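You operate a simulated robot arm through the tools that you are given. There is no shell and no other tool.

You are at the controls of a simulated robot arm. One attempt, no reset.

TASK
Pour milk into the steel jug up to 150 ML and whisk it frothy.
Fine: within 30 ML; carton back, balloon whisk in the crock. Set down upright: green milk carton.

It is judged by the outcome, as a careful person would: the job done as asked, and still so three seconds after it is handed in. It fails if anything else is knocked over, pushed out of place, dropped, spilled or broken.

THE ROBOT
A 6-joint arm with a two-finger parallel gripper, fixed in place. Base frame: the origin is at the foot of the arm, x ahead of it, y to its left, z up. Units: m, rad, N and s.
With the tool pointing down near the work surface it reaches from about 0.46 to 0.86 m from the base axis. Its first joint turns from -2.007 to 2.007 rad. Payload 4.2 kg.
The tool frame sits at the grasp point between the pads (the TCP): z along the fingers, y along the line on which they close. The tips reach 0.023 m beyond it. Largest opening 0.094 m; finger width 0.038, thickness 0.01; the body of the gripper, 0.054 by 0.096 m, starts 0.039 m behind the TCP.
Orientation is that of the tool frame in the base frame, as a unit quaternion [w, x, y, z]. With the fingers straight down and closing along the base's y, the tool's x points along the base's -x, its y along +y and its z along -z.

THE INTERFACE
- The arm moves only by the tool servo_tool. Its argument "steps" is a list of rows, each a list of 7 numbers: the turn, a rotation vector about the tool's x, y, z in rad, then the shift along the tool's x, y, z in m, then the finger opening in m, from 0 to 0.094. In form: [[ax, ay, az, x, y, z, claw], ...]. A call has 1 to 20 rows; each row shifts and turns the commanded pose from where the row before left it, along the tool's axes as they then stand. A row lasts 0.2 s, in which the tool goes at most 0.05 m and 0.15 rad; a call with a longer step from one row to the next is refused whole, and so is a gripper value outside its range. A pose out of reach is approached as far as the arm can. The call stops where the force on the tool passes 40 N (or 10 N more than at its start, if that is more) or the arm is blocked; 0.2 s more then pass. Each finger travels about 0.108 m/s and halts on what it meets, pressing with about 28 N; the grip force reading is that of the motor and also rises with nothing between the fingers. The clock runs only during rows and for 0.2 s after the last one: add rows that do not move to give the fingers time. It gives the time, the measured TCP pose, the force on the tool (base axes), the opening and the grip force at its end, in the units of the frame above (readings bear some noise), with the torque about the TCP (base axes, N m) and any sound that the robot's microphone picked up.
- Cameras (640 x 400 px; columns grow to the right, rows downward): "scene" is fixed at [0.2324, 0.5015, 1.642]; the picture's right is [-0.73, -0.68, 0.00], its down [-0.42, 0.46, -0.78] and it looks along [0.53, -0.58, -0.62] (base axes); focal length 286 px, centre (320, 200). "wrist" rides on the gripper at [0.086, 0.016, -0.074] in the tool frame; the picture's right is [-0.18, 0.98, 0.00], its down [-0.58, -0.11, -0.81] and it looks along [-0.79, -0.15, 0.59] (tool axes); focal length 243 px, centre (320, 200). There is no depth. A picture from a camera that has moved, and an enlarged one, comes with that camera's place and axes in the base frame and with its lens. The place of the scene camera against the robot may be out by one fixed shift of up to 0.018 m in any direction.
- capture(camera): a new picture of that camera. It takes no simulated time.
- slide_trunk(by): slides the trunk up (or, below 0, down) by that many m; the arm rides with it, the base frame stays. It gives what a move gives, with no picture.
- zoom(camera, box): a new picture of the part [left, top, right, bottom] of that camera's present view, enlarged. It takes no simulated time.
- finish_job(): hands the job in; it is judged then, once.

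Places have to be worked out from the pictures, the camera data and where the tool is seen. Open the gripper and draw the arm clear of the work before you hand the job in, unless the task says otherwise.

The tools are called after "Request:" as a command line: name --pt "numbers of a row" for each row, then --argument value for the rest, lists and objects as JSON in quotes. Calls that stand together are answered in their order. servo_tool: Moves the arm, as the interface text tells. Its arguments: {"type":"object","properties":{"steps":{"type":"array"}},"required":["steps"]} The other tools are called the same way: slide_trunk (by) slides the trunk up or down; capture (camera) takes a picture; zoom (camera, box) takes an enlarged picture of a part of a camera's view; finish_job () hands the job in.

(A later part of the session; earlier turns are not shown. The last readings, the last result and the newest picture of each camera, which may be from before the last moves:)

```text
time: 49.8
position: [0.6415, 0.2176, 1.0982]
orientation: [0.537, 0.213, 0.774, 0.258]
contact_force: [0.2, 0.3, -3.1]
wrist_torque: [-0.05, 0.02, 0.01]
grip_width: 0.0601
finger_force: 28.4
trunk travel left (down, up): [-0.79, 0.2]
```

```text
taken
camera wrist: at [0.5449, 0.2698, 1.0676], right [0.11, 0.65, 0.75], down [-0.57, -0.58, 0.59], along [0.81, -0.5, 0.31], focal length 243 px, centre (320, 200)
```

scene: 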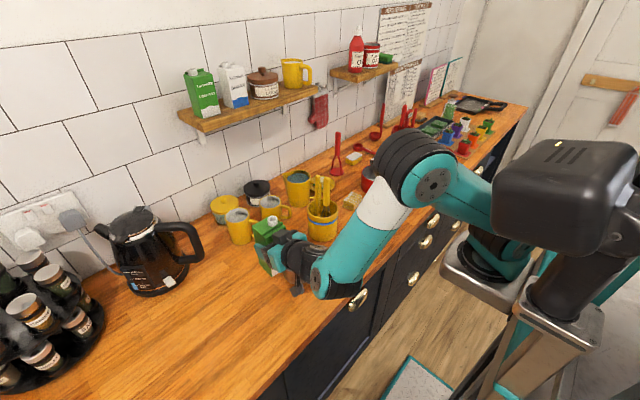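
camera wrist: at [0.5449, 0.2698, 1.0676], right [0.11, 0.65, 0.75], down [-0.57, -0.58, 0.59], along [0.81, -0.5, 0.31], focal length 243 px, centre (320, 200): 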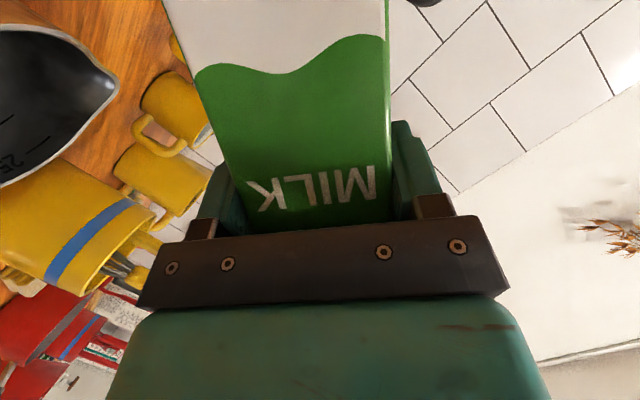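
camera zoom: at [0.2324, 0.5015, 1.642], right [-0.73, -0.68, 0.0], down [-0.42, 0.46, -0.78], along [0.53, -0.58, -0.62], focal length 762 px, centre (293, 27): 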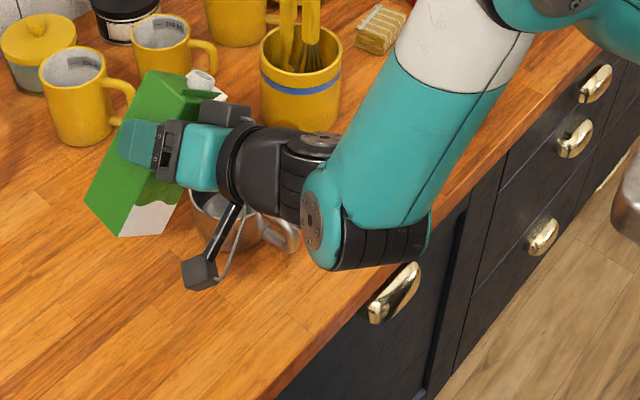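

No pour yet, and the jug's opening is in view of the wrist camera at left, below the spout side. I tilt on to about 60° while lowering to z≈1.065, and watch.

Request:
servo_tool --pt "-0.045 0 0.1112 0.007 -0.009 0.0028 0.045" --pt "-0.045 0 0.1112 0.007 -0.009 0.0028 0.045" --pt "-0.045 0 0.1112 0.007 -0.009 0.0028 0.045" --pt "0 0 0 0 0 0 0.045" --pt "0 0 0 0 0 0 0.045"

Request:
zoom --camera "scene" --box '[210, 190, 450, 340]'

Request:
capture --camera "wrist"

```text
time: 51.0
position: [0.6399, 0.2149, 1.0623]
orientation: [0.5, 0.301, 0.709, 0.395]
contact_force: [0.2, 0.1, -3.2]
wrist_torque: [-0.05, 0.05, -0.03]
grip_width: 0.0598
finger_force: 28.3
trunk travel left (down, up): [-0.79, 0.2]
```

```text
2.67 times, centred on (330, 265) of scene
camera zoom: at [0.2324, 0.5015, 1.642], right [-0.73, -0.68, 0.0], down [-0.42, 0.46, -0.78], along [0.53, -0.58, -0.62], focal length 762 px, centre (293, 27)
```

zoom: 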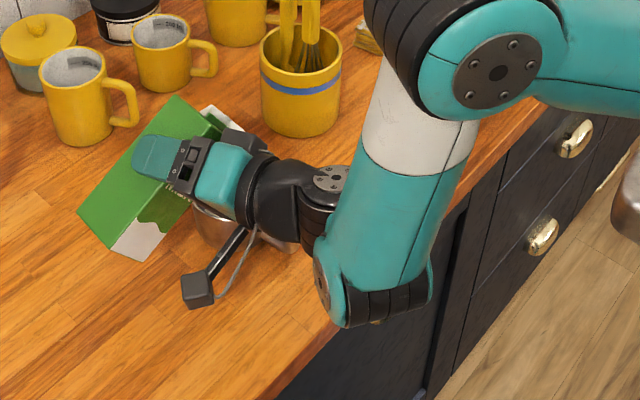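

```text
taken
camera wrist: at [0.5426, 0.2754, 1.0499], right [0.09, 0.35, 0.93], down [-0.58, -0.74, 0.33], along [0.81, -0.57, 0.13], focal length 243 px, centre (320, 200)
```

wrist: 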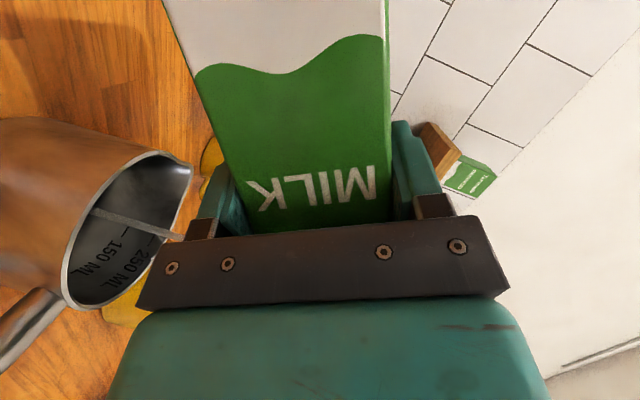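

In the wrist view a thin streak runs down into the jug — the milk seems to have begun to flow. I zoom in to be sure.

Request:
zoom --camera "wrist" --box '[0, 110, 220, 330]'

Request:
zoom --camera "scene" --box '[260, 225, 340, 295]'

```text
1.82 times, centred on (110, 220) of wrist
camera zoom: at [0.5426, 0.2754, 1.0499], right [0.09, 0.35, 0.93], down [-0.58, -0.74, 0.33], along [0.81, -0.57, 0.13], focal length 441 px, centre (702, 164)
```

zoom: 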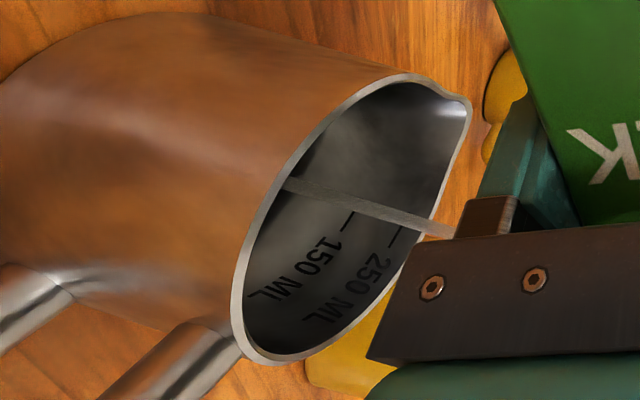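

```text
5.71 times, centred on (300, 260) of scene
camera zoom: at [0.2324, 0.5015, 1.642], right [-0.73, -0.68, 0.0], down [-0.42, 0.46, -0.78], along [0.53, -0.58, -0.62], focal length 1634 px, centre (434, -143)
```

zoom: 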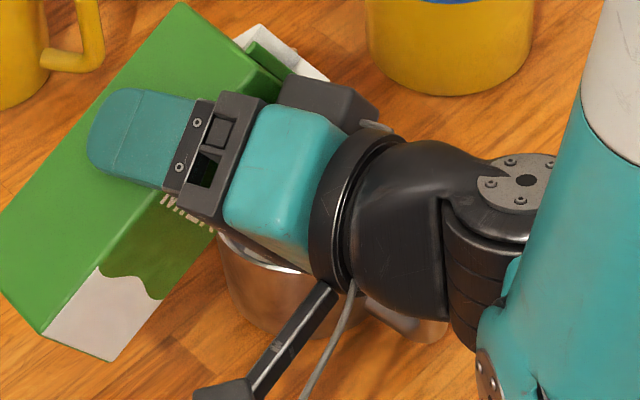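

Milk is indeed streaming into the jug at about 60° tilt, landing inside, and the 150 ML mark is visible from the wrist camera. I hold still for one second and look again.

Request:
servo_tool --pt "0 0 0 0 0 0 0.045" --pt "0 0 0 0 0 0 0.045" --pt "0 0 0 0 0 0 0.045" --pt "0 0 0 0 0 0 0.045"

Request:
zoom --camera "wrist" --box '[0, 110, 220, 330]'

```text
time: 52.0
position: [0.6393, 0.2155, 1.0631]
orientation: [0.5, 0.302, 0.709, 0.394]
contact_force: [-0.5, 0.2, -3.3]
wrist_torque: [-0.06, 0.04, 0.01]
grip_width: 0.0601
finger_force: 28.3
trunk travel left (down, up): [-0.79, 0.2]
```

```text
1.82 times, centred on (110, 220) of wrist
camera zoom: at [0.5426, 0.2754, 1.0499], right [0.09, 0.35, 0.93], down [-0.58, -0.74, 0.33], along [0.81, -0.57, 0.13], focal length 441 px, centre (702, 164)
```

zoom: 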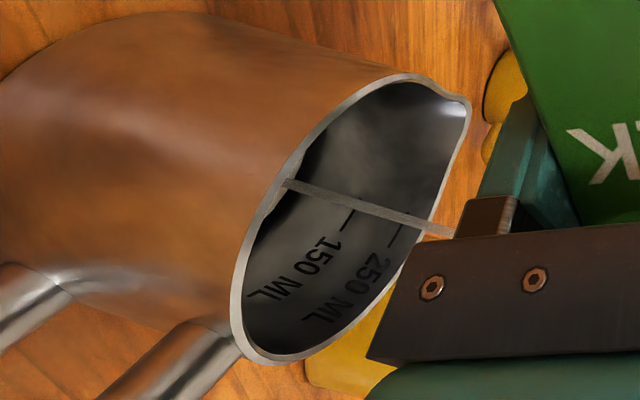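

The stream thins as the carton's level falls to the spout lip. I tilt by a further ~10° slowly and wait for the flow to settle, then check the level against the mark.

Request:
servo_tool --pt "-0.0217 0 0.0538 0 0 0 0.045" --pt "-0.0217 0 0.0538 0 0 0 0.045" --pt "-0.0217 0 0.0538 0 0 0 0.045" --pt "0 0 0 0 0 0 0.045" --pt "0 0 0 0 0 0 0.045"

Request:
capture --camera "wrist"

```text
time: 53.2
position: [0.641, 0.215, 1.0636]
orientation: [0.476, 0.342, 0.67, 0.456]
contact_force: [-0.4, 0.8, -3.1]
wrist_torque: [-0.04, 0.05, 0.0]
grip_width: 0.0597
finger_force: 28.0
trunk travel left (down, up): [-0.79, 0.2]
```

```text
taken
camera wrist: at [0.5445, 0.2764, 1.0596], right [0.08, 0.18, 0.98], down [-0.59, -0.79, 0.19], along [0.81, -0.59, 0.04], focal length 243 px, centre (320, 200)
```

wrist: 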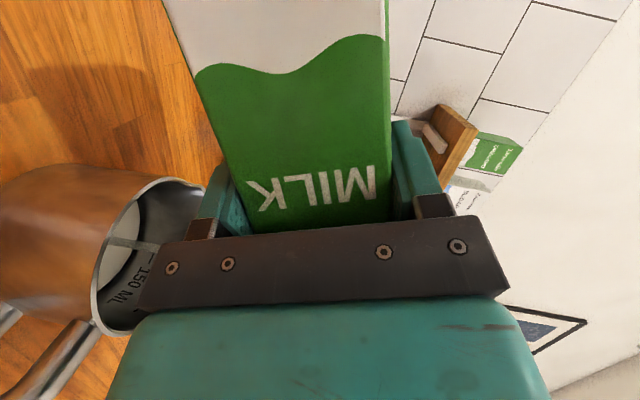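

Request:
zoom --camera "wrist" --box '[70, 160, 220, 345]'

```text
2.16 times, centred on (145, 252) of wrist
camera zoom: at [0.5445, 0.2764, 1.0596], right [0.08, 0.18, 0.98], down [-0.59, -0.79, 0.19], along [0.81, -0.59, 0.04], focal length 525 px, centre (698, 86)
```

zoom: 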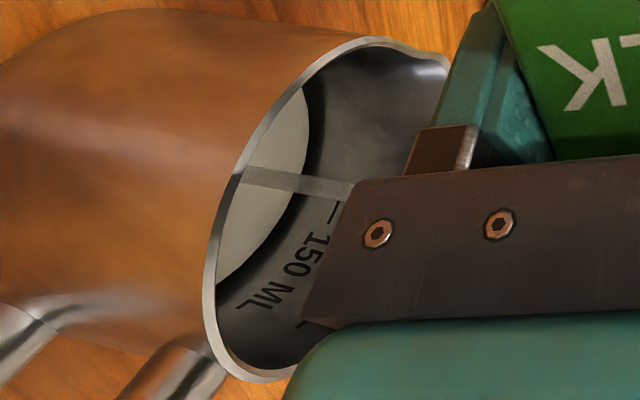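

The milk surface is now visible just below the 150 mark (I judge roughly 80–100 mL) with the stream thinning. I wait one short row and look again to gauge the rate.

Request:
servo_tool --pt "0 0 0 0 0 0 0.045"

Request:
zoom --camera "wrist" --box '[70, 160, 220, 345]'

```text
time: 53.6
position: [0.6414, 0.2146, 1.0637]
orientation: [0.476, 0.341, 0.669, 0.457]
contact_force: [0.0, 0.1, -3.6]
wrist_torque: [-0.04, 0.02, 0.02]
grip_width: 0.0598
finger_force: 27.7
trunk travel left (down, up): [-0.79, 0.2]
```

```text
2.16 times, centred on (145, 252) of wrist
camera zoom: at [0.5445, 0.2764, 1.0597], right [0.08, 0.18, 0.98], down [-0.59, -0.79, 0.19], along [0.81, -0.59, 0.04], focal length 525 px, centre (698, 86)
```

zoom: 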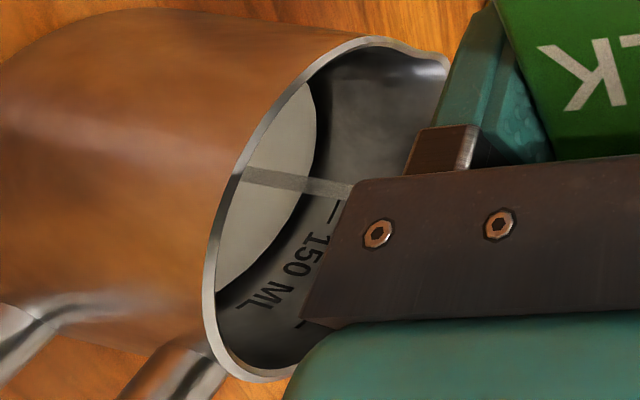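

The level is creeping up (a few mL in 0.4 s). I hold 0.6 s more at this tilt.

Request:
servo_tool --pt "0 0 0 0 0 0 0.045" --pt "0 0 0 0 0 0 0.045"

Request:
zoom --camera "wrist" --box '[70, 160, 220, 345]'

```text
time: 54.2
position: [0.6422, 0.2142, 1.0623]
orientation: [0.476, 0.341, 0.67, 0.457]
contact_force: [0.2, -0.2, -3.2]
wrist_torque: [-0.09, 0.03, 0.02]
grip_width: 0.06
finger_force: 28.0
trunk travel left (down, up): [-0.79, 0.2]
```

```text
2.16 times, centred on (145, 252) of wrist
camera zoom: at [0.5445, 0.2764, 1.0597], right [0.08, 0.18, 0.98], down [-0.59, -0.79, 0.19], along [0.81, -0.59, 0.04], focal length 525 px, centre (698, 86)
```

zoom: 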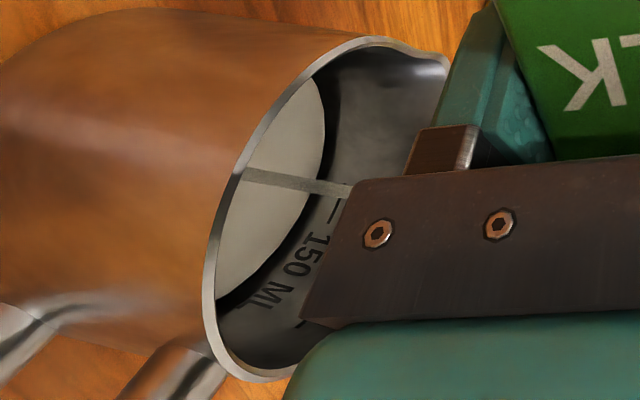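

Still rising slowly and still under the mark. I hold a little more.

Request:
servo_tool --pt "0 0 0 0 0 0 0.045" --pt "0 0 0 0 0 0 0.045" --pt "0 0 0 0 0 0 0.045"

Request:
zoom --camera "wrist" --box '[70, 160, 220, 345]'

```text
time: 55.0
position: [0.6413, 0.214, 1.0635]
orientation: [0.476, 0.341, 0.67, 0.457]
contact_force: [-0.5, 0.7, -3.6]
wrist_torque: [-0.05, 0.04, 0.0]
grip_width: 0.0598
finger_force: 28.4
trunk travel left (down, up): [-0.79, 0.2]
```

```text
2.16 times, centred on (145, 252) of wrist
camera zoom: at [0.5445, 0.2764, 1.0596], right [0.08, 0.18, 0.98], down [-0.59, -0.79, 0.19], along [0.81, -0.59, 0.04], focal length 525 px, centre (698, 86)
```

zoom: 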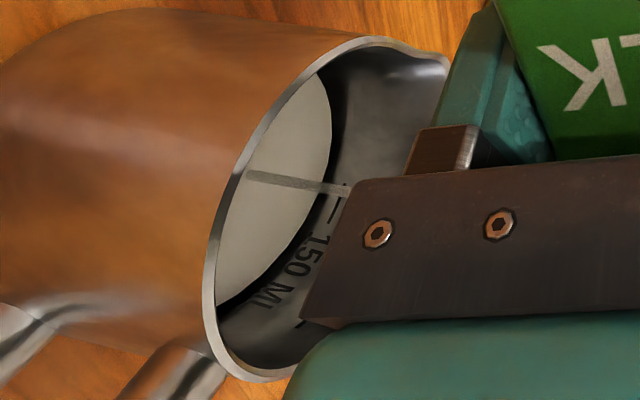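

The level looks only slightly under the 150 line now. I tilt the carton back upright (raising a little) to stop the flow, then move it aside to read the jug from the scene camera.

Request:
servo_tool --pt "0.0455 0 -0.1125 0 0 0 0.045" --pt "0.0455 0 -0.1125 0 0 0 0.045" --pt "0.0455 0 -0.1125 -0.0042 0.0065 -0.0017 0.045" --pt "0.0455 0 -0.1125 -0.0052 0.0057 -0.0021 0.045" --pt "0.0455 0 -0.1125 -0.0058 0.005 -0.0023 0.045" --pt "0.0455 0 -0.1125 -0.0064 0.004 -0.0026 0.045" --pt "0.0455 0 -0.1125 -0.007 0.003 -0.0028 0.045" --pt "0.0455 0 -0.1125 0 0 0 0.045" --pt "0.0455 0 -0.1125 0 0 0 0.045" --pt "0.0455 0 -0.1125 0 0 0 0.045" --pt "0 0 0 0 0 0 0.045"

```text
time: 57.4
position: [0.6417, 0.2125, 1.1037]
orientation: [0.559, 0.028, 0.829, -0.021]
contact_force: [0.5, 0.0, -4.3]
wrist_torque: [0.0, -0.02, 0.0]
grip_width: 0.06
finger_force: 27.7
trunk travel left (down, up): [-0.79, 0.2]
```

Carton is upright again at z≈1.10. I move it back sideways over its own spot and read the jug.

Request:
servo_tool --pt "0 0 0 0 0.012 0 0.045" --pt "0 0 0 0 0.022 0 0.045" --pt "0 0 0 0 0.024 0 0.045" --pt "0 0 0 0 0.024 0 0.045" --pt "0 0 0 0 0.018 0 0.045" --pt "0 0 0 0 0.008 0 0.045" --pt "0 0 0 0 0 0 0.045"

Request:
zoom --camera "scene" --box '[276, 238, 332, 294]'

Request:
capture --camera "scene"

```text
time: 59.0
position: [0.6497, 0.3217, 1.104]
orientation: [0.559, 0.029, 0.828, -0.021]
contact_force: [-1.3, 0.9, -3.2]
wrist_torque: [-0.01, 0.06, -0.02]
grip_width: 0.0596
finger_force: 27.9
trunk travel left (down, up): [-0.79, 0.2]
```

```text
7.14 times, centred on (304, 266) of scene
camera zoom: at [0.2324, 0.5015, 1.642], right [-0.73, -0.68, 0.0], down [-0.42, 0.46, -0.78], along [0.53, -0.58, -0.62], focal length 2042 px, centre (434, -271)
```

zoom: 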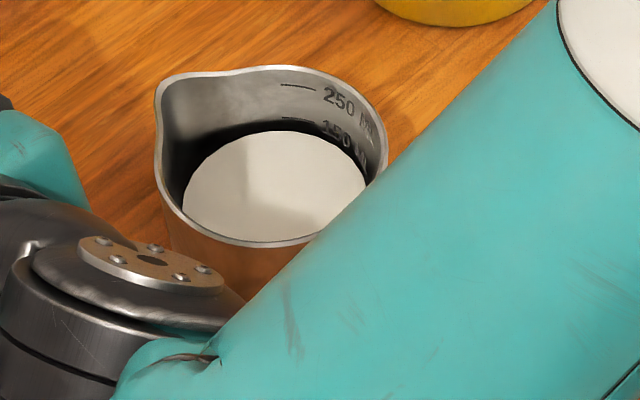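

```text
taken
```

scene: 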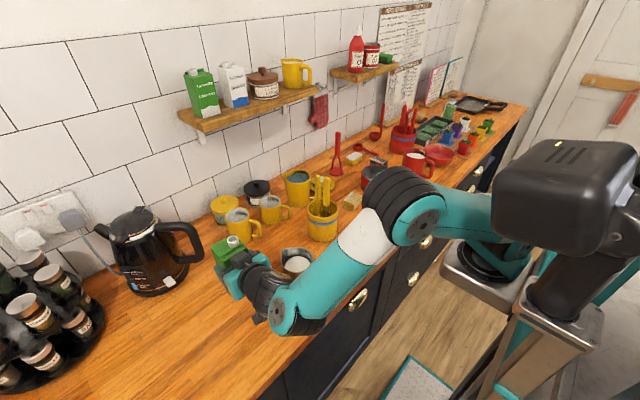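

From geometry (mark lines at z≈0.940/0.962, milk surface ≈0.936) I judge about 125–130 mL: inside tolerance but low. I go back and pour a little more, about 20–25 mL, watching the wrist view.

Request:
servo_tool --pt "0 0 0 0 -0.01 0 0.045" --pt "0 0 0 0 -0.022 0 0.045" --pt "0 0 0 0 -0.024 0 0.045" --pt "0 0 0 0 -0.024 0 0.045" --pt "0 0 0 0 -0.02 0 0.045" --pt "0 0 0 0 -0.008 0 0.045" --pt "0 0 0 0 0 0 0.045"

Request:
servo_tool --pt "-0.0455 0 0.1125 0 0 0 0.045" --pt "-0.0455 0 0.1125 0 0 0 0.045" --pt "-0.0455 0 0.1125 0 0 0 0.045" --pt "-0.0455 0 0.1125 0.007 -0.003 0.0028 0.045" --pt "-0.0455 0 0.1125 0.0064 -0.004 0.0026 0.045" --pt "-0.0455 0 0.1125 0.0058 -0.005 0.0023 0.045" --pt "-0.0455 0 0.1125 0.0052 -0.0057 0.0021 0.045" --pt "-0.0455 0 0.1125 0.0042 -0.0065 0.0017 0.045" --pt "0 0 0 0 0 0 0.045"

Request:
capture --camera "wrist"

```text
time: 60.6
position: [0.6413, 0.2126, 1.104]
orientation: [0.559, 0.028, 0.829, -0.02]
contact_force: [0.2, -0.2, -2.0]
wrist_torque: [0.03, 0.03, 0.04]
grip_width: 0.0597
finger_force: 27.9
trunk travel left (down, up): [-0.79, 0.2]
```

```text
time: 62.6
position: [0.6428, 0.2106, 1.0629]
orientation: [0.508, 0.287, 0.723, 0.37]
contact_force: [-0.9, -1.7, -3.1]
wrist_torque: [-0.04, 0.0, 0.02]
grip_width: 0.0597
finger_force: 27.9
trunk travel left (down, up): [-0.79, 0.2]
```

```text
taken
camera wrist: at [0.5451, 0.2699, 1.0464], right [0.1, 0.41, 0.91], down [-0.58, -0.72, 0.38], along [0.81, -0.56, 0.17], focal length 243 px, centre (320, 200)
```

wrist: 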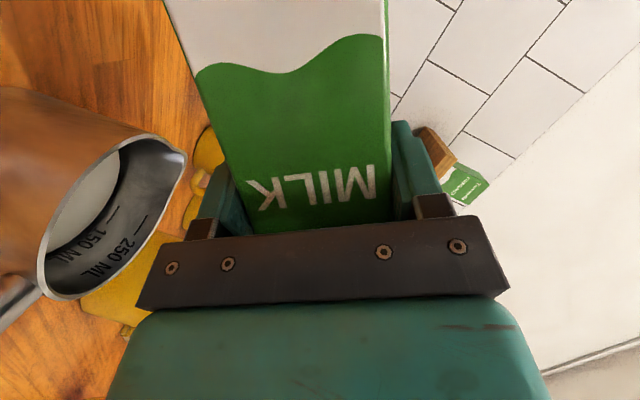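

At 56° no flow, and both marks plus the milk surface are in view. I zoom to read the level here.

Request:
zoom --camera "wrist" --box '[20, 120, 200, 310]'

```text
2.11 times, centred on (110, 215) of wrist
camera zoom: at [0.5451, 0.2699, 1.0464], right [0.1, 0.41, 0.91], down [-0.58, -0.72, 0.38], along [0.81, -0.56, 0.17], focal length 511 px, centre (762, 168)
```

zoom: 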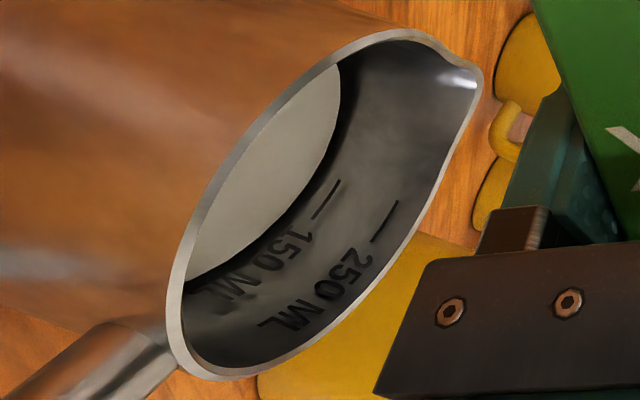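

Reading here: the surface lies about 15–20 mL-equivalents (≈23 mL) under the 150 line, consistent with ~127 mL. I tilt to about 72° briefly and check.

Request:
servo_tool --pt "-0.035 0 0.0862 0 0 0 0.045" --pt "-0.035 0 0.0862 0 0 0 0.045" --pt "-0.035 0 0.0862 0 0 0 0.045" --pt "0 0 0 0 0 0 0.045"

Request:
zoom --camera "wrist" --box '[70, 160, 220, 345]'

```text
time: 63.6
position: [0.6442, 0.2101, 1.0645]
orientation: [0.471, 0.35, 0.66, 0.47]
contact_force: [0.1, 0.0, -3.2]
wrist_torque: [-0.03, 0.0, 0.02]
grip_width: 0.0598
finger_force: 27.8
trunk travel left (down, up): [-0.79, 0.2]
```

```text
2.16 times, centred on (145, 252) of wrist
camera zoom: at [0.5451, 0.2716, 1.0613], right [0.08, 0.14, 0.99], down [-0.59, -0.79, 0.16], along [0.81, -0.59, 0.02], focal length 525 px, centre (698, 86)
```

zoom: 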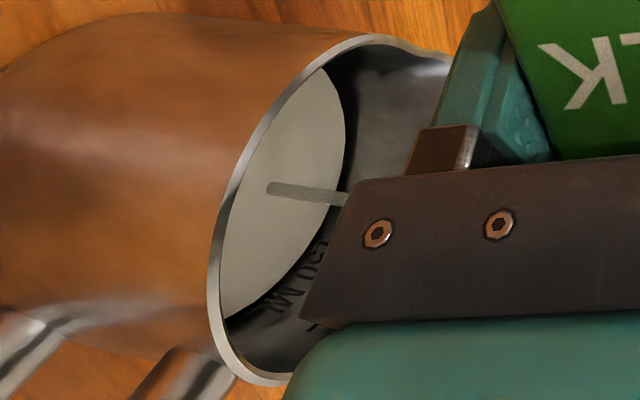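

The level has risen noticeably and the stream is thicker, so I tilt back right away to stop, returning to the 56° viewing tilt to read the marks.

Request:
servo_tool --pt "0.045 0 -0.1112 0 0 0 0.045" --pt "0.045 0 -0.1112 0 0 0 0.045" --pt "0.015 0 -0.037 0 0 0 0.045" --pt "0 0 0 0 0 0 0.045"

Request:
zoom --camera "wrist" --box '[20, 120, 200, 310]'

```text
time: 64.6
position: [0.6423, 0.2092, 1.0643]
orientation: [0.509, 0.285, 0.724, 0.368]
contact_force: [0.4, -0.2, -3.4]
wrist_torque: [-0.06, 0.03, 0.01]
grip_width: 0.0598
finger_force: 28.1
trunk travel left (down, up): [-0.79, 0.2]
```

```text
2.11 times, centred on (110, 215) of wrist
camera zoom: at [0.5451, 0.2687, 1.0464], right [0.1, 0.41, 0.91], down [-0.58, -0.72, 0.39], along [0.81, -0.56, 0.17], focal length 511 px, centre (762, 168)
```

zoom: 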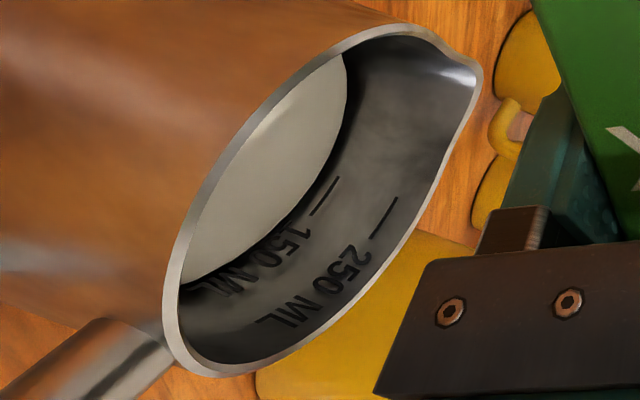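

The surface now sits about 14 px under the mark in this view (≈138 mL by my estimate, allowing for the surface's gap to the wall). One more identical brief tilt should bring it near 150.

Request:
servo_tool --pt "-0.035 0 0.0862 0 0 0 0.045" --pt "-0.035 0 0.0862 0 0 0 0.045" --pt "-0.037 0 0.0912 0 0 0 0.045" --pt "0 0 0 0 0 0 0.045" --pt "0 0 0 0 0 0 0.045" --pt "0.045 0 -0.1112 0 0 0 0.045" --pt "0.045 0 -0.1112 0 0 0 0.045" --pt "0.017 0 -0.042 0 0 0 0.045" --pt "0 0 0 0 0 0 0.045"

Request:
zoom --camera "wrist" --box '[20, 120, 200, 310]'

```text
time: 66.6
position: [0.642, 0.2112, 1.063]
orientation: [0.508, 0.284, 0.725, 0.368]
contact_force: [0.0, -0.2, -3.2]
wrist_torque: [-0.03, 0.0, 0.02]
grip_width: 0.0599
finger_force: 28.3
trunk travel left (down, up): [-0.79, 0.2]
```

```text
2.11 times, centred on (110, 215) of wrist
camera zoom: at [0.5451, 0.2697, 1.0465], right [0.1, 0.41, 0.91], down [-0.58, -0.72, 0.39], along [0.81, -0.56, 0.17], focal length 511 px, centre (762, 168)
```

zoom: 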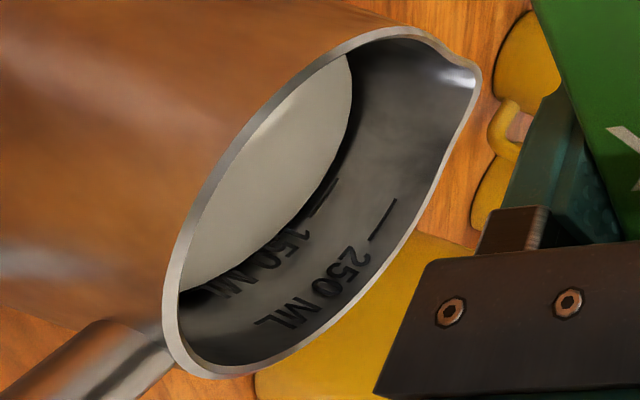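

I zoom tighter on the mark to read the gap.

Request:
zoom --camera "wrist" --box '[80, 155, 140, 215]'

```text
6.67 times, centred on (110, 185) of wrist
camera zoom: at [0.5451, 0.2697, 1.0465], right [0.1, 0.41, 0.91], down [-0.58, -0.72, 0.39], along [0.81, -0.56, 0.17], focal length 1618 px, centre (1720, 300)
```

zoom: 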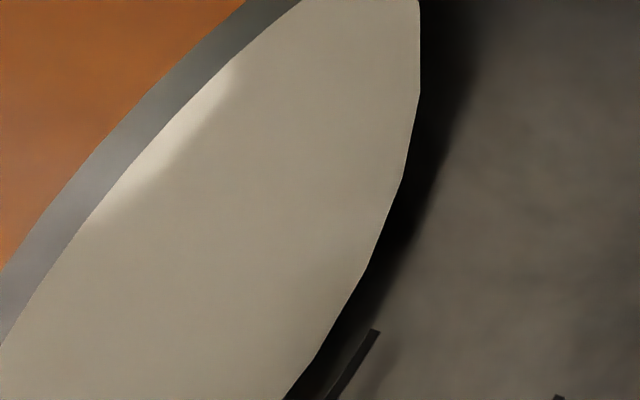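

Apparent gap is ~19 mL before allowing for the surface disc's inset from the wall, so about 135–142 mL. I set the carton upright and step aside to cross-check from the scene camera.

Request:
servo_tool --pt "0.0455 0 -0.1125 -0.0042 0.0065 -0.0017 0.045" --pt "0.0455 0 -0.1125 -0.0052 0.0057 -0.0021 0.045" --pt "0.0455 0 -0.1125 -0.0058 0.005 -0.0023 0.045" --pt "0.0455 0 -0.1125 -0.0064 0.004 -0.0026 0.045" --pt "0.0455 0 -0.1125 -0.007 0.003 -0.0028 0.045" --pt "0.0455 0 -0.1125 0 0 0 0.045" --pt "0.0455 0 -0.1125 0 0 0 0.045" --pt "0.0455 0 -0.1125 0 0 0 0.045" --pt "0 0 0 0 0.012 0 0.045" --pt "0 0 0 0 0.022 0 0.045" --pt "0 0 0 0 0.024 0 0.045" --pt "0 0 0 0 0.024 0 0.045" --pt "0 0 0 0 0.018 0 0.045" --pt "0 0 0 0 0.008 0 0.045" --pt "0 0 0 0 0 0 0.045"

Request:
zoom --camera "scene" --box '[276, 238, 332, 294]'

```text
time: 69.8
position: [0.6494, 0.3173, 1.1021]
orientation: [0.559, 0.028, 0.828, -0.021]
contact_force: [0.1, 0.4, -3.6]
wrist_torque: [0.03, 0.03, 0.03]
grip_width: 0.0599
finger_force: 27.9
trunk travel left (down, up): [-0.79, 0.2]
```

```text
7.14 times, centred on (304, 266) of scene
camera zoom: at [0.2324, 0.5015, 1.642], right [-0.73, -0.68, 0.0], down [-0.42, 0.46, -0.78], along [0.53, -0.58, -0.62], focal length 2042 px, centre (434, -271)
```

zoom: 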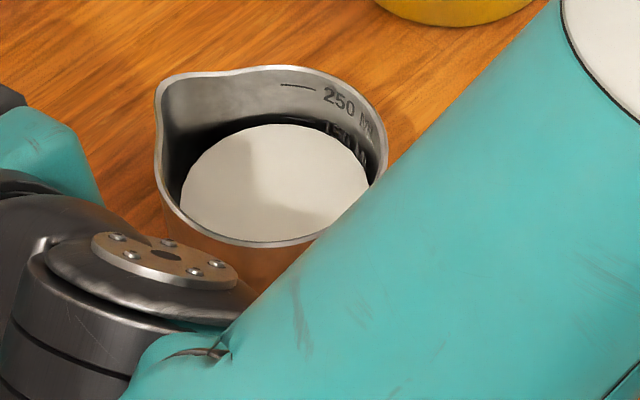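

Cross-checking both views, the level is about 140 mL (surface practically at the 150 line once the inset is allowed for) — well within tolerance, so pouring is done. I now return the carton: lower the trunk 0.07 m straight down over its spot first.

Request:
slide_trunk --by -0.07

Request:
zoom --camera "scene" --box '[200, 210, 360, 340]'

Request:
capture --camera "wrist"

```text
time: 70.8
position: [0.65, 0.3179, 1.0322]
orientation: [0.559, 0.027, 0.828, -0.02]
contact_force: [-0.6, -0.5, -3.3]
wrist_torque: [0.0, 0.05, -0.05]
grip_width: 0.0598
finger_force: 28.2
trunk travel left (down, up): [-0.72, 0.27]
```

```text
3.08 times, centred on (280, 275) of scene
camera zoom: at [0.2324, 0.5015, 1.642], right [-0.73, -0.68, 0.0], down [-0.42, 0.46, -0.78], along [0.53, -0.58, -0.62], focal length 880 px, centre (443, -31)
```

zoom: 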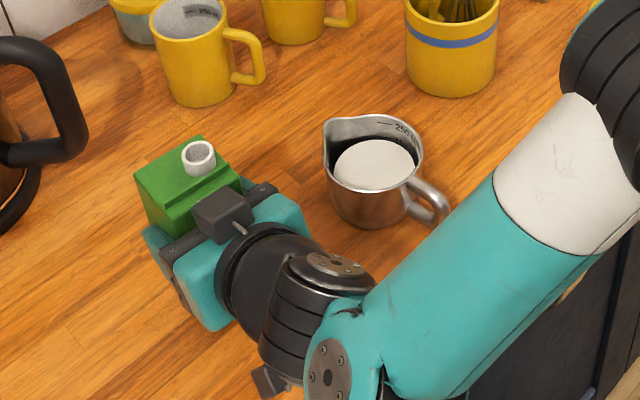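

```text
taken
camera wrist: at [0.55, 0.3404, 0.9787], right [0.14, 0.98, 0.17], down [-0.54, -0.07, 0.84], along [0.83, -0.2, 0.51], focal length 243 px, centre (320, 200)
```

wrist: 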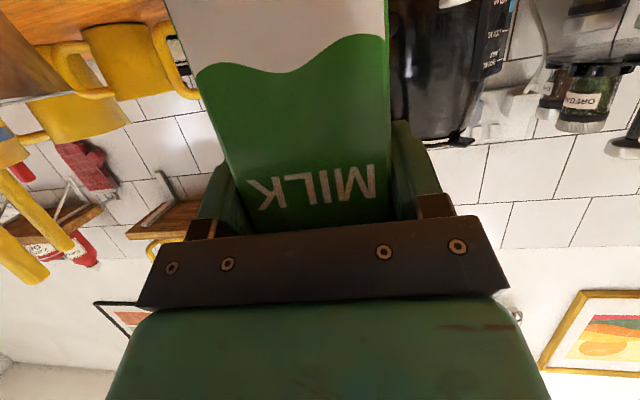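

The carton hangs upright and no spill shows on the counter. I lower the last 30 mm to its original place in slow steps.

Request:
servo_tool --pt "0 0 0 0.0096 0.0009 0.0023 0.045" --pt "0 0 0 0.0096 0.0009 0.0023 0.045" --pt "0 0 0 0.0096 0.0009 0.0023 0.045" --pt "0 0 0 0 0 0 0.045"

```text
time: 71.8
position: [0.6459, 0.3209, 1.0037]
orientation: [0.559, 0.027, 0.828, -0.02]
contact_force: [-0.2, 0.0, -3.9]
wrist_torque: [0.01, 0.01, 0.0]
grip_width: 0.0596
finger_force: 27.8
trunk travel left (down, up): [-0.72, 0.27]
```

Still hanging freely at z=1.0037. I lower the last ~4 mm until the weight comes off.

Request:
servo_tool --pt "0 0 0 0.0011 0 0.00045 0.045" --pt "0 0 0 0.0011 0 0.00045 0.045" --pt "0 0 0 0.0011 0 0.00045 0.045" --pt "0 0 0 0 0 0 0.045"

```text
time: 72.8
position: [0.6462, 0.3212, 0.9997]
orientation: [0.56, 0.028, 0.828, -0.02]
contact_force: [-3.1, -0.7, 4.3]
wrist_torque: [0.2, 0.39, 0.08]
grip_width: 0.0601
finger_force: 27.9
trunk travel left (down, up): [-0.72, 0.27]
```

The carton rests on the counter now (force reversed to +4 N). I open the fingers gently.

Request:
servo_tool --pt "0 0 0 0 0 0 0.062" --pt "0 0 0 0 0 0 0.068" --pt "0 0 0 0 0 0 0.08" --pt "0 0 0 0 0 0 0.094" --pt "0 0 0 0 0 0 0.094"

Request:
capture --camera "wrist"

```text
time: 74.0
position: [0.6448, 0.3203, 0.9989]
orientation: [0.56, 0.027, 0.828, -0.02]
contact_force: [0.6, -0.3, -0.9]
wrist_torque: [-0.01, 0.01, -0.01]
grip_width: 0.094
finger_force: 0.0
trunk travel left (down, up): [-0.72, 0.27]
```

```text
taken
camera wrist: at [0.5457, 0.3432, 0.946], right [0.14, 0.98, 0.17], down [-0.54, -0.07, 0.84], along [0.83, -0.2, 0.51], focal length 243 px, centre (320, 200)
```

wrist: 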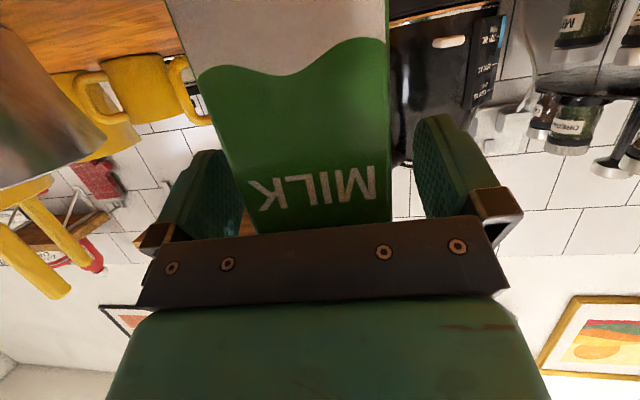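

Carton stands as before. I retreat straight back 60 mm from it.

Request:
servo_tool --pt "0 0 0 0.0075 0 -0.0185 0.094" --pt "0 0 0 0.0075 0 -0.0185 0.094" --pt "0 0 0 0.0075 0 -0.0185 0.094" --pt "0 0 0 0 0 0 0.094"

Request:
capture --camera "scene"

Request:
zoom --camera "scene" --box '[210, 230, 340, 330]'

```text
time: 75.0
position: [0.5849, 0.3232, 0.9987]
orientation: [0.56, 0.029, 0.828, -0.021]
contact_force: [0.4, 0.5, 0.0]
wrist_torque: [0.03, 0.0, 0.0]
grip_width: 0.0938
finger_force: 0.2
trunk travel left (down, up): [-0.72, 0.27]
```

```text
taken
```

scene: 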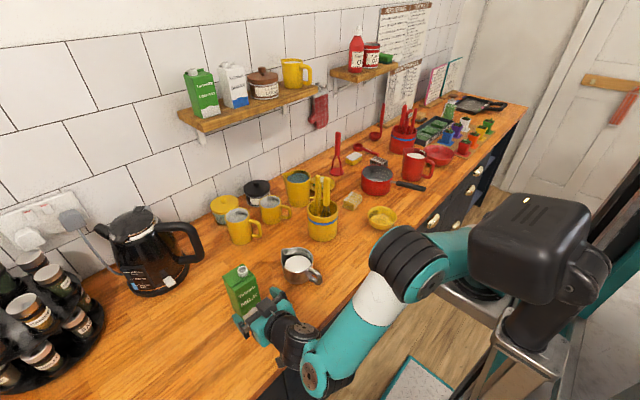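

```text
4.00 times, centred on (275, 280) of scene
camera zoom: at [0.2324, 0.5015, 1.642], right [-0.73, -0.68, 0.0], down [-0.42, 0.46, -0.78], along [0.53, -0.58, -0.62], focal length 1144 px, centre (500, -120)
```

zoom: 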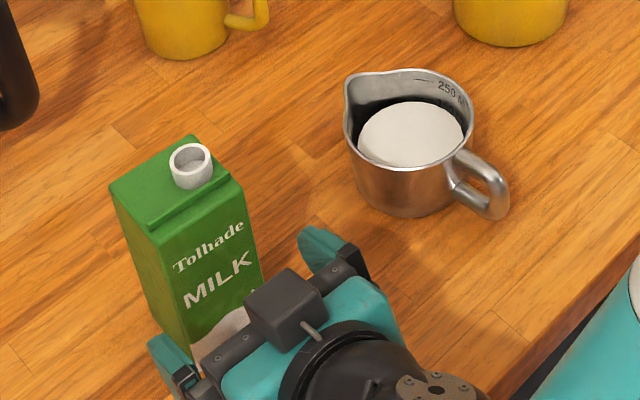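

Carton is back in place, upright. The jug is now unobstructed, so I read its level once more before moving on.

Request:
zoom --camera "scene" --box '[276, 238, 332, 294]'

Request:
zoom --camera "scene" --box '[290, 240, 320, 262]'

```text
7.14 times, centred on (304, 266) of scene
camera zoom: at [0.2324, 0.5015, 1.642], right [-0.73, -0.68, 0.0], down [-0.42, 0.46, -0.78], along [0.53, -0.58, -0.62], focal length 2042 px, centre (434, -271)
```

zoom: 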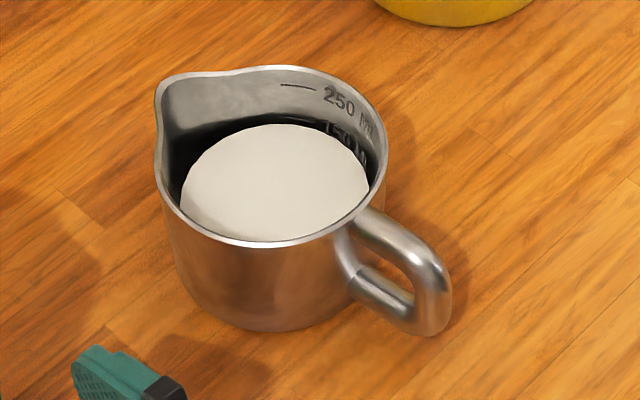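

```text
16.00 times, centred on (305, 251) of scene
camera zoom: at [0.2324, 0.5015, 1.642], right [-0.73, -0.68, 0.0], down [-0.42, 0.46, -0.78], along [0.53, -0.58, -0.62], focal length 4575 px, centre (560, -616)
```

zoom: 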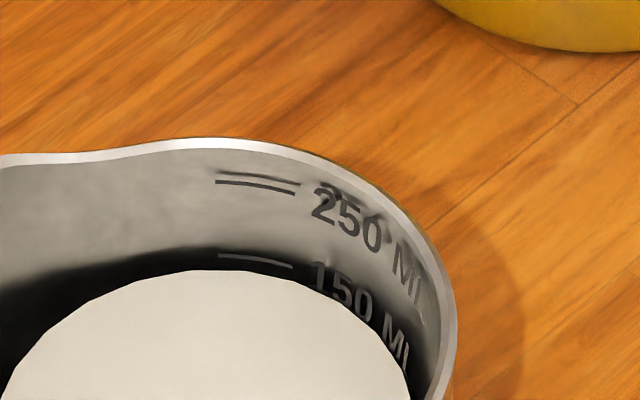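

Reading is the same (apparent ~19 mL below the line before inset correction), so about 135–145 mL: good. Next the whisk: I bring the tool back to pointing down while backing up slightly.

Request:
servo_tool --pt "0 0.1488 0 0 0 -0.004 0.094" --pt "0 0.1488 0 0 0 -0.006 0.094" --pt "0 0.1488 0 0 0 -0.008 0.094" --pt "0 0.1488 0 0 0 -0.012 0.094" --pt "0 0.1488 0 0 0 -0.015 0.094" --pt "0 0.1488 0 0 0 -0.015 0.094" --pt "0 0.1488 0 0 0 -0.015 0.094" --pt "0 0.1488 0 0 0 -0.015 0.094" --pt "0 0 0 0 0 0 0.094"

```text
time: 77.0
position: [0.5423, 0.3261, 1.0714]
orientation: [-0.003, 0.035, 0.999, -0.001]
contact_force: [0.4, -0.1, 0.4]
wrist_torque: [-0.04, 0.0, 0.0]
grip_width: 0.0938
finger_force: 0.0
trunk travel left (down, up): [-0.72, 0.27]
```

Tool is down at (0.54, 0.33, 1.07). I raise the trunk 0.15 m and then go toward the crock's side for a look.

Request:
slide_trunk --by 0.15

Request:
servo_tool --pt "0 0 -0.07 0.005 -0.045 0 0.094" --pt "0 0 0 0.005 -0.045 0 0.094" --pt "0 0 0 0.005 -0.045 0 0.094" --pt "0 0 0 0.005 -0.045 0 0.094" --pt "0 0 0 0.005 -0.045 0 0.094" --pt "0 0 0 0.005 -0.045 0 0.094" --pt "0 0 0 0 0 0 0.094"

Request:
capture --camera "wrist"

```text
time: 78.8
position: [0.5416, 0.3268, 1.2213]
orientation: [-0.002, 0.035, 0.999, -0.002]
contact_force: [0.2, -0.8, 0.0]
wrist_torque: [0.0, -0.02, 0.02]
grip_width: 0.0941
finger_force: 0.1
trunk travel left (down, up): [-0.87, 0.12]
```

```text
time: 80.4
position: [0.5093, 0.0547, 1.2216]
orientation: [-0.002, 0.0, 1.0, -0.002]
contact_force: [0.5, -0.6, 0.0]
wrist_torque: [0.02, -0.01, -0.01]
grip_width: 0.094
finger_force: 0.1
trunk travel left (down, up): [-0.87, 0.12]
```

```text
taken
camera wrist: at [0.4227, 0.0704, 1.2966], right [0.18, 0.98, 0.0], down [0.58, -0.11, 0.8], along [0.79, -0.15, -0.59], focal length 243 px, centre (320, 200)
```

wrist: 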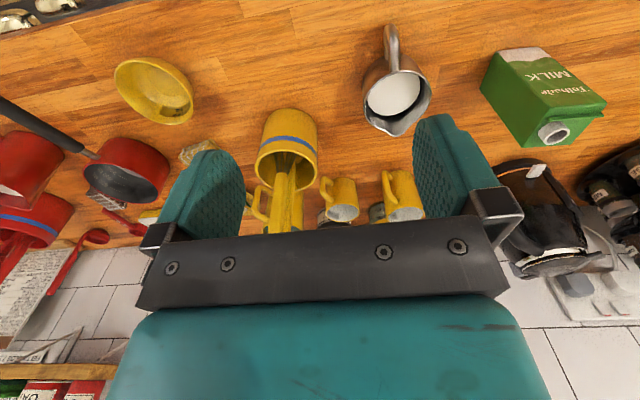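

Good view of crock, jug and carton. I enlarge the crock with its two tools.

Request:
zoom --camera "wrist" --box '[235, 100, 345, 235]'

Request:
zoom --camera "scene" --box '[300, 165, 345, 245]'

```text
2.96 times, centred on (290, 168) of wrist
camera zoom: at [0.4227, 0.0704, 1.2966], right [0.18, 0.98, 0.0], down [0.58, -0.11, 0.8], along [0.79, -0.15, -0.59], focal length 719 px, centre (409, 296)
```

zoom: 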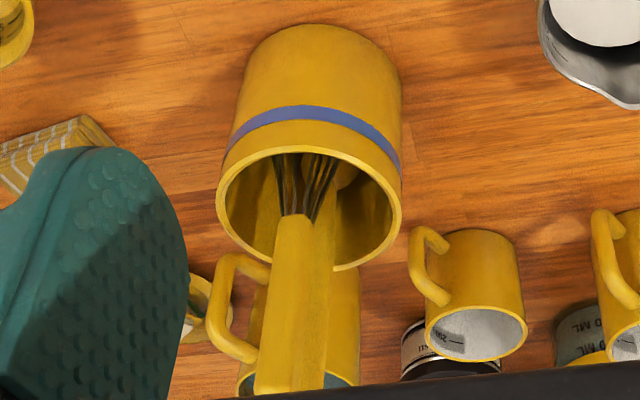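

```text
5.00 times, centred on (322, 205) of scene
camera zoom: at [0.2324, 0.5015, 1.642], right [-0.73, -0.68, 0.0], down [-0.42, 0.46, -0.78], along [0.53, -0.58, -0.62], focal length 1430 px, centre (308, 175)
```

zoom: 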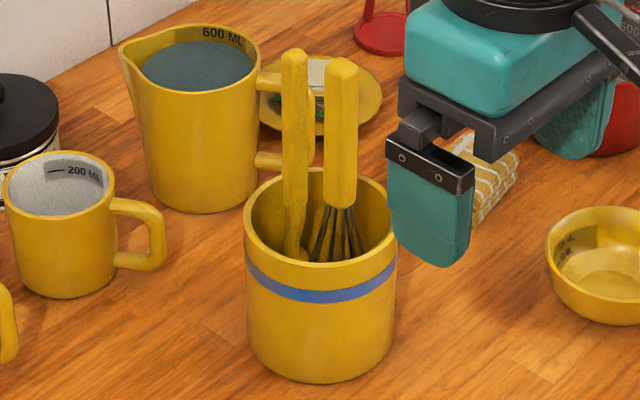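

Whisk handle's lower end triangulates to about (0.690, −0.035, 1.043) and it seems near-vertical with its top near z≈1.15. I take another, higher view to fix its top and lean and the neighbouring spoon's place.

Request:
servo_tool --pt "0 0 0 0.0131 -0.025 -0.0327 0.094" --pt "0 0 0 0.0131 -0.025 -0.0327 0.094" --pt "0 0 0 0.0131 -0.025 -0.0327 0.094" --pt "0 0 0 0 0 0 0.094"

Request:
capture --camera "wrist"

Request:
zoom --camera "wrist" --box '[260, 95, 400, 225]'

```text
time: 81.4
position: [0.4681, -0.0165, 1.3217]
orientation: [-0.003, -0.001, 1.0, -0.002]
contact_force: [-0.6, -0.4, 0.2]
wrist_torque: [0.0, 0.01, 0.02]
grip_width: 0.0939
finger_force: 0.0
trunk travel left (down, up): [-0.87, 0.12]
```

```text
taken
camera wrist: at [0.3812, -0.0002, 1.395], right [0.18, 0.98, 0.0], down [0.58, -0.11, 0.8], along [0.79, -0.15, -0.59], focal length 243 px, centre (320, 200)
```

wrist: 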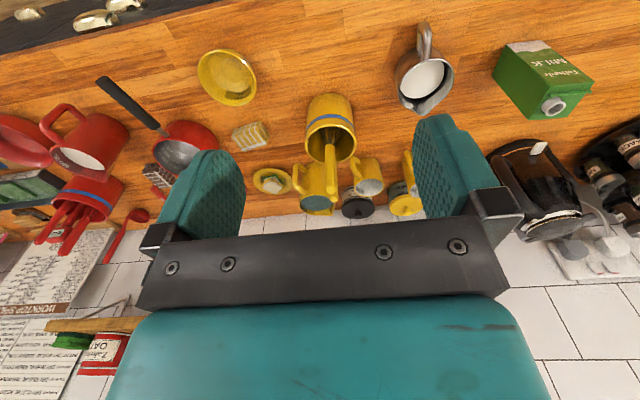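

```text
3.08 times, centred on (330, 160) of wrist
camera zoom: at [0.3812, -0.0002, 1.395], right [0.18, 0.98, 0.0], down [0.58, -0.11, 0.8], along [0.79, -0.15, -0.59], focal length 746 px, centre (289, 323)
```

zoom: 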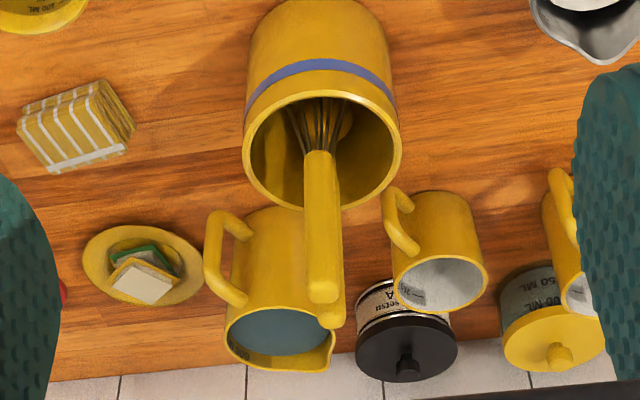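

Whisk handle: top ≈(0.6945, −0.040, 1.147), practically vertical, ≈20 mm thick; the spoon's top is ≈40 mm behind it at x≈0.734. Closing along y with the tool slightly toward me keeps the fingers clear of the spoon. I move above the whisk with the fingers at 60 mm.

Request:
servo_tool --pt "0 0 0 -0.037 -0.00375 0.0103 0.06" --pt "0 0 0 -0.037 -0.00375 0.0103 0.06" --pt "0 0 0 -0.037 -0.00375 0.0103 0.06" --pt "0 0 0 -0.037 -0.00375 0.0103 0.06" --pt "0 0 0 -0.037 -0.00375 0.0103 0.06" --pt "0 0 0 -0.035 -0.00375 0.0103 0.06" --pt "0 0 0 0 0 0 0.06"

Request:
capture --camera "wrist"

Request:
zoom --camera "scene" --box '[270, 100, 390, 250]'

```text
time: 83.0
position: [0.6908, -0.0381, 1.259]
orientation: [-0.002, -0.001, 1.0, -0.002]
contact_force: [-0.4, 0.8, 0.5]
wrist_torque: [0.01, 0.02, 0.01]
grip_width: 0.0602
finger_force: 0.2
trunk travel left (down, up): [-0.87, 0.12]
```

```text
taken
camera wrist: at [0.6045, -0.0228, 1.333], right [0.18, 0.98, 0.0], down [0.58, -0.11, 0.81], along [0.79, -0.15, -0.59], focal length 243 px, centre (320, 200)
```

wrist: 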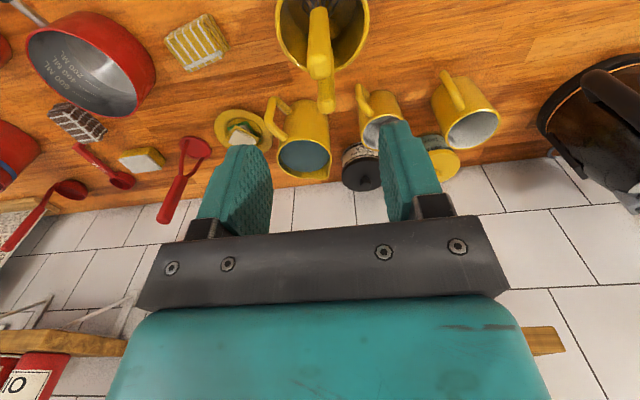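

```text
2.67 times, centred on (330, 175) of scene
camera zoom: at [0.2324, 0.5015, 1.642], right [-0.73, -0.68, 0.0], down [-0.42, 0.46, -0.78], along [0.53, -0.58, -0.62], focal length 762 px, centre (293, 267)
```

zoom: 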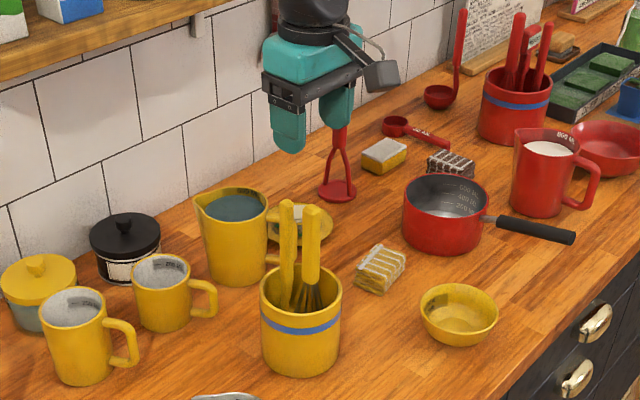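

The tool axis at z≈1.15 should project to about (321, 70) in the wrist view, which is right where the whisk's handle top appears. I zoom to confirm.

Request:
zoom --camera "wrist" --box '[270, 0, 380, 125]'

```text
3.20 times, centred on (325, 62) of wrist
camera zoom: at [0.6045, -0.0228, 1.333], right [0.18, 0.98, 0.0], down [0.58, -0.11, 0.81], along [0.79, -0.15, -0.59], focal length 776 px, centre (304, 640)
```

zoom: 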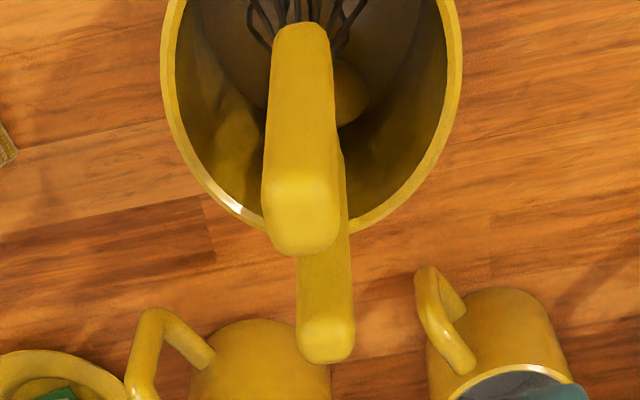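

Whisk handle top ≈(0.690, −0.039), spoon's near face ≈x 0.720; alignment is good. I descend to z≈1.15 with a 3 mm bias away from the spoon, then look.

Request:
servo_tool --pt "0 0 0 0.0015 -0.0005 0.03 0.06" --pt "0 0 0 0.0015 -0.0005 0.035 0.06" --pt "0 0 0 0 0 0.03 0.06" --pt "0 0 0 0 0 0.014 0.06" --pt "0 0 0 0 0 0 0.06"

Request:
capture --camera "wrist"

Request:
zoom --camera "scene" --box '[280, 130, 380, 250]'

```text
time: 84.2
position: [0.6848, -0.0409, 1.1486]
orientation: [-0.002, 0.0, 1.0, -0.001]
contact_force: [-0.5, 0.2, 0.2]
wrist_torque: [0.0, 0.02, -0.04]
grip_width: 0.0601
finger_force: 0.0
trunk travel left (down, up): [-0.87, 0.12]
```

```text
taken
camera wrist: at [0.5989, -0.0234, 1.2241], right [0.18, 0.98, 0.0], down [0.58, -0.11, 0.8], along [0.79, -0.15, -0.59], focal length 243 px, centre (320, 200)
```

wrist: 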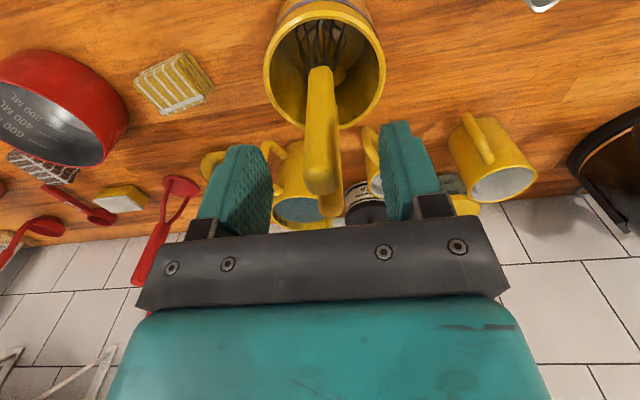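

```text
3.33 times, centred on (330, 190) of scene
camera zoom: at [0.2324, 0.5015, 1.642], right [-0.73, -0.68, 0.0], down [-0.42, 0.46, -0.78], along [0.53, -0.58, -0.62], focal length 953 px, centre (287, 233)
```

zoom: 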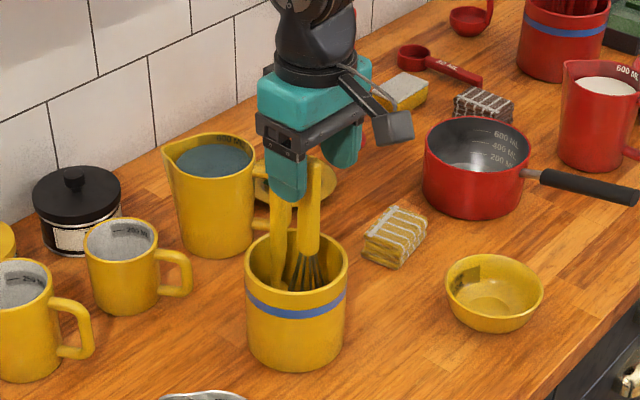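

The handle's top is right between the fingers at TCP height. I go down another 30 mm slowly.

Request:
servo_tool --pt "0 0 0 -0.001 0.0005 0.01 0.06" --pt "0 0 0 -0.001 0.0005 0.01 0.06" --pt "0 0 0 0 0 0.01 0.06" --pt "0 0 0 0 0 0 0.06"

Request:
capture --camera "wrist"

```text
time: 85.2
position: [0.6878, -0.0405, 1.1202]
orientation: [-0.001, -0.001, 1.0, -0.001]
contact_force: [-0.5, 0.4, -0.6]
wrist_torque: [0.01, 0.0, 0.01]
grip_width: 0.0602
finger_force: 0.0
trunk travel left (down, up): [-0.87, 0.12]
```

```text
taken
camera wrist: at [0.6016, -0.0236, 1.1948], right [0.18, 0.98, 0.0], down [0.58, -0.11, 0.8], along [0.79, -0.15, -0.59], focal length 243 px, centre (320, 200)
```

wrist: 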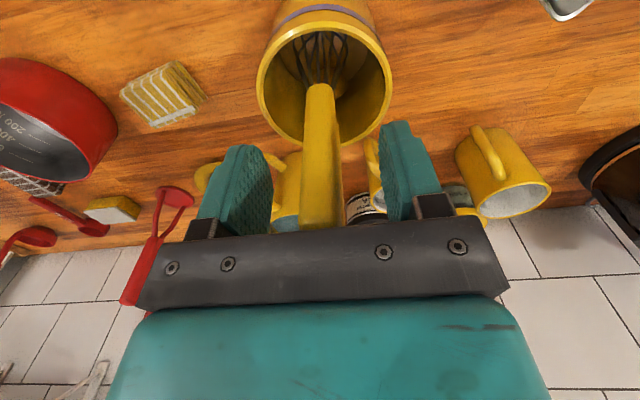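

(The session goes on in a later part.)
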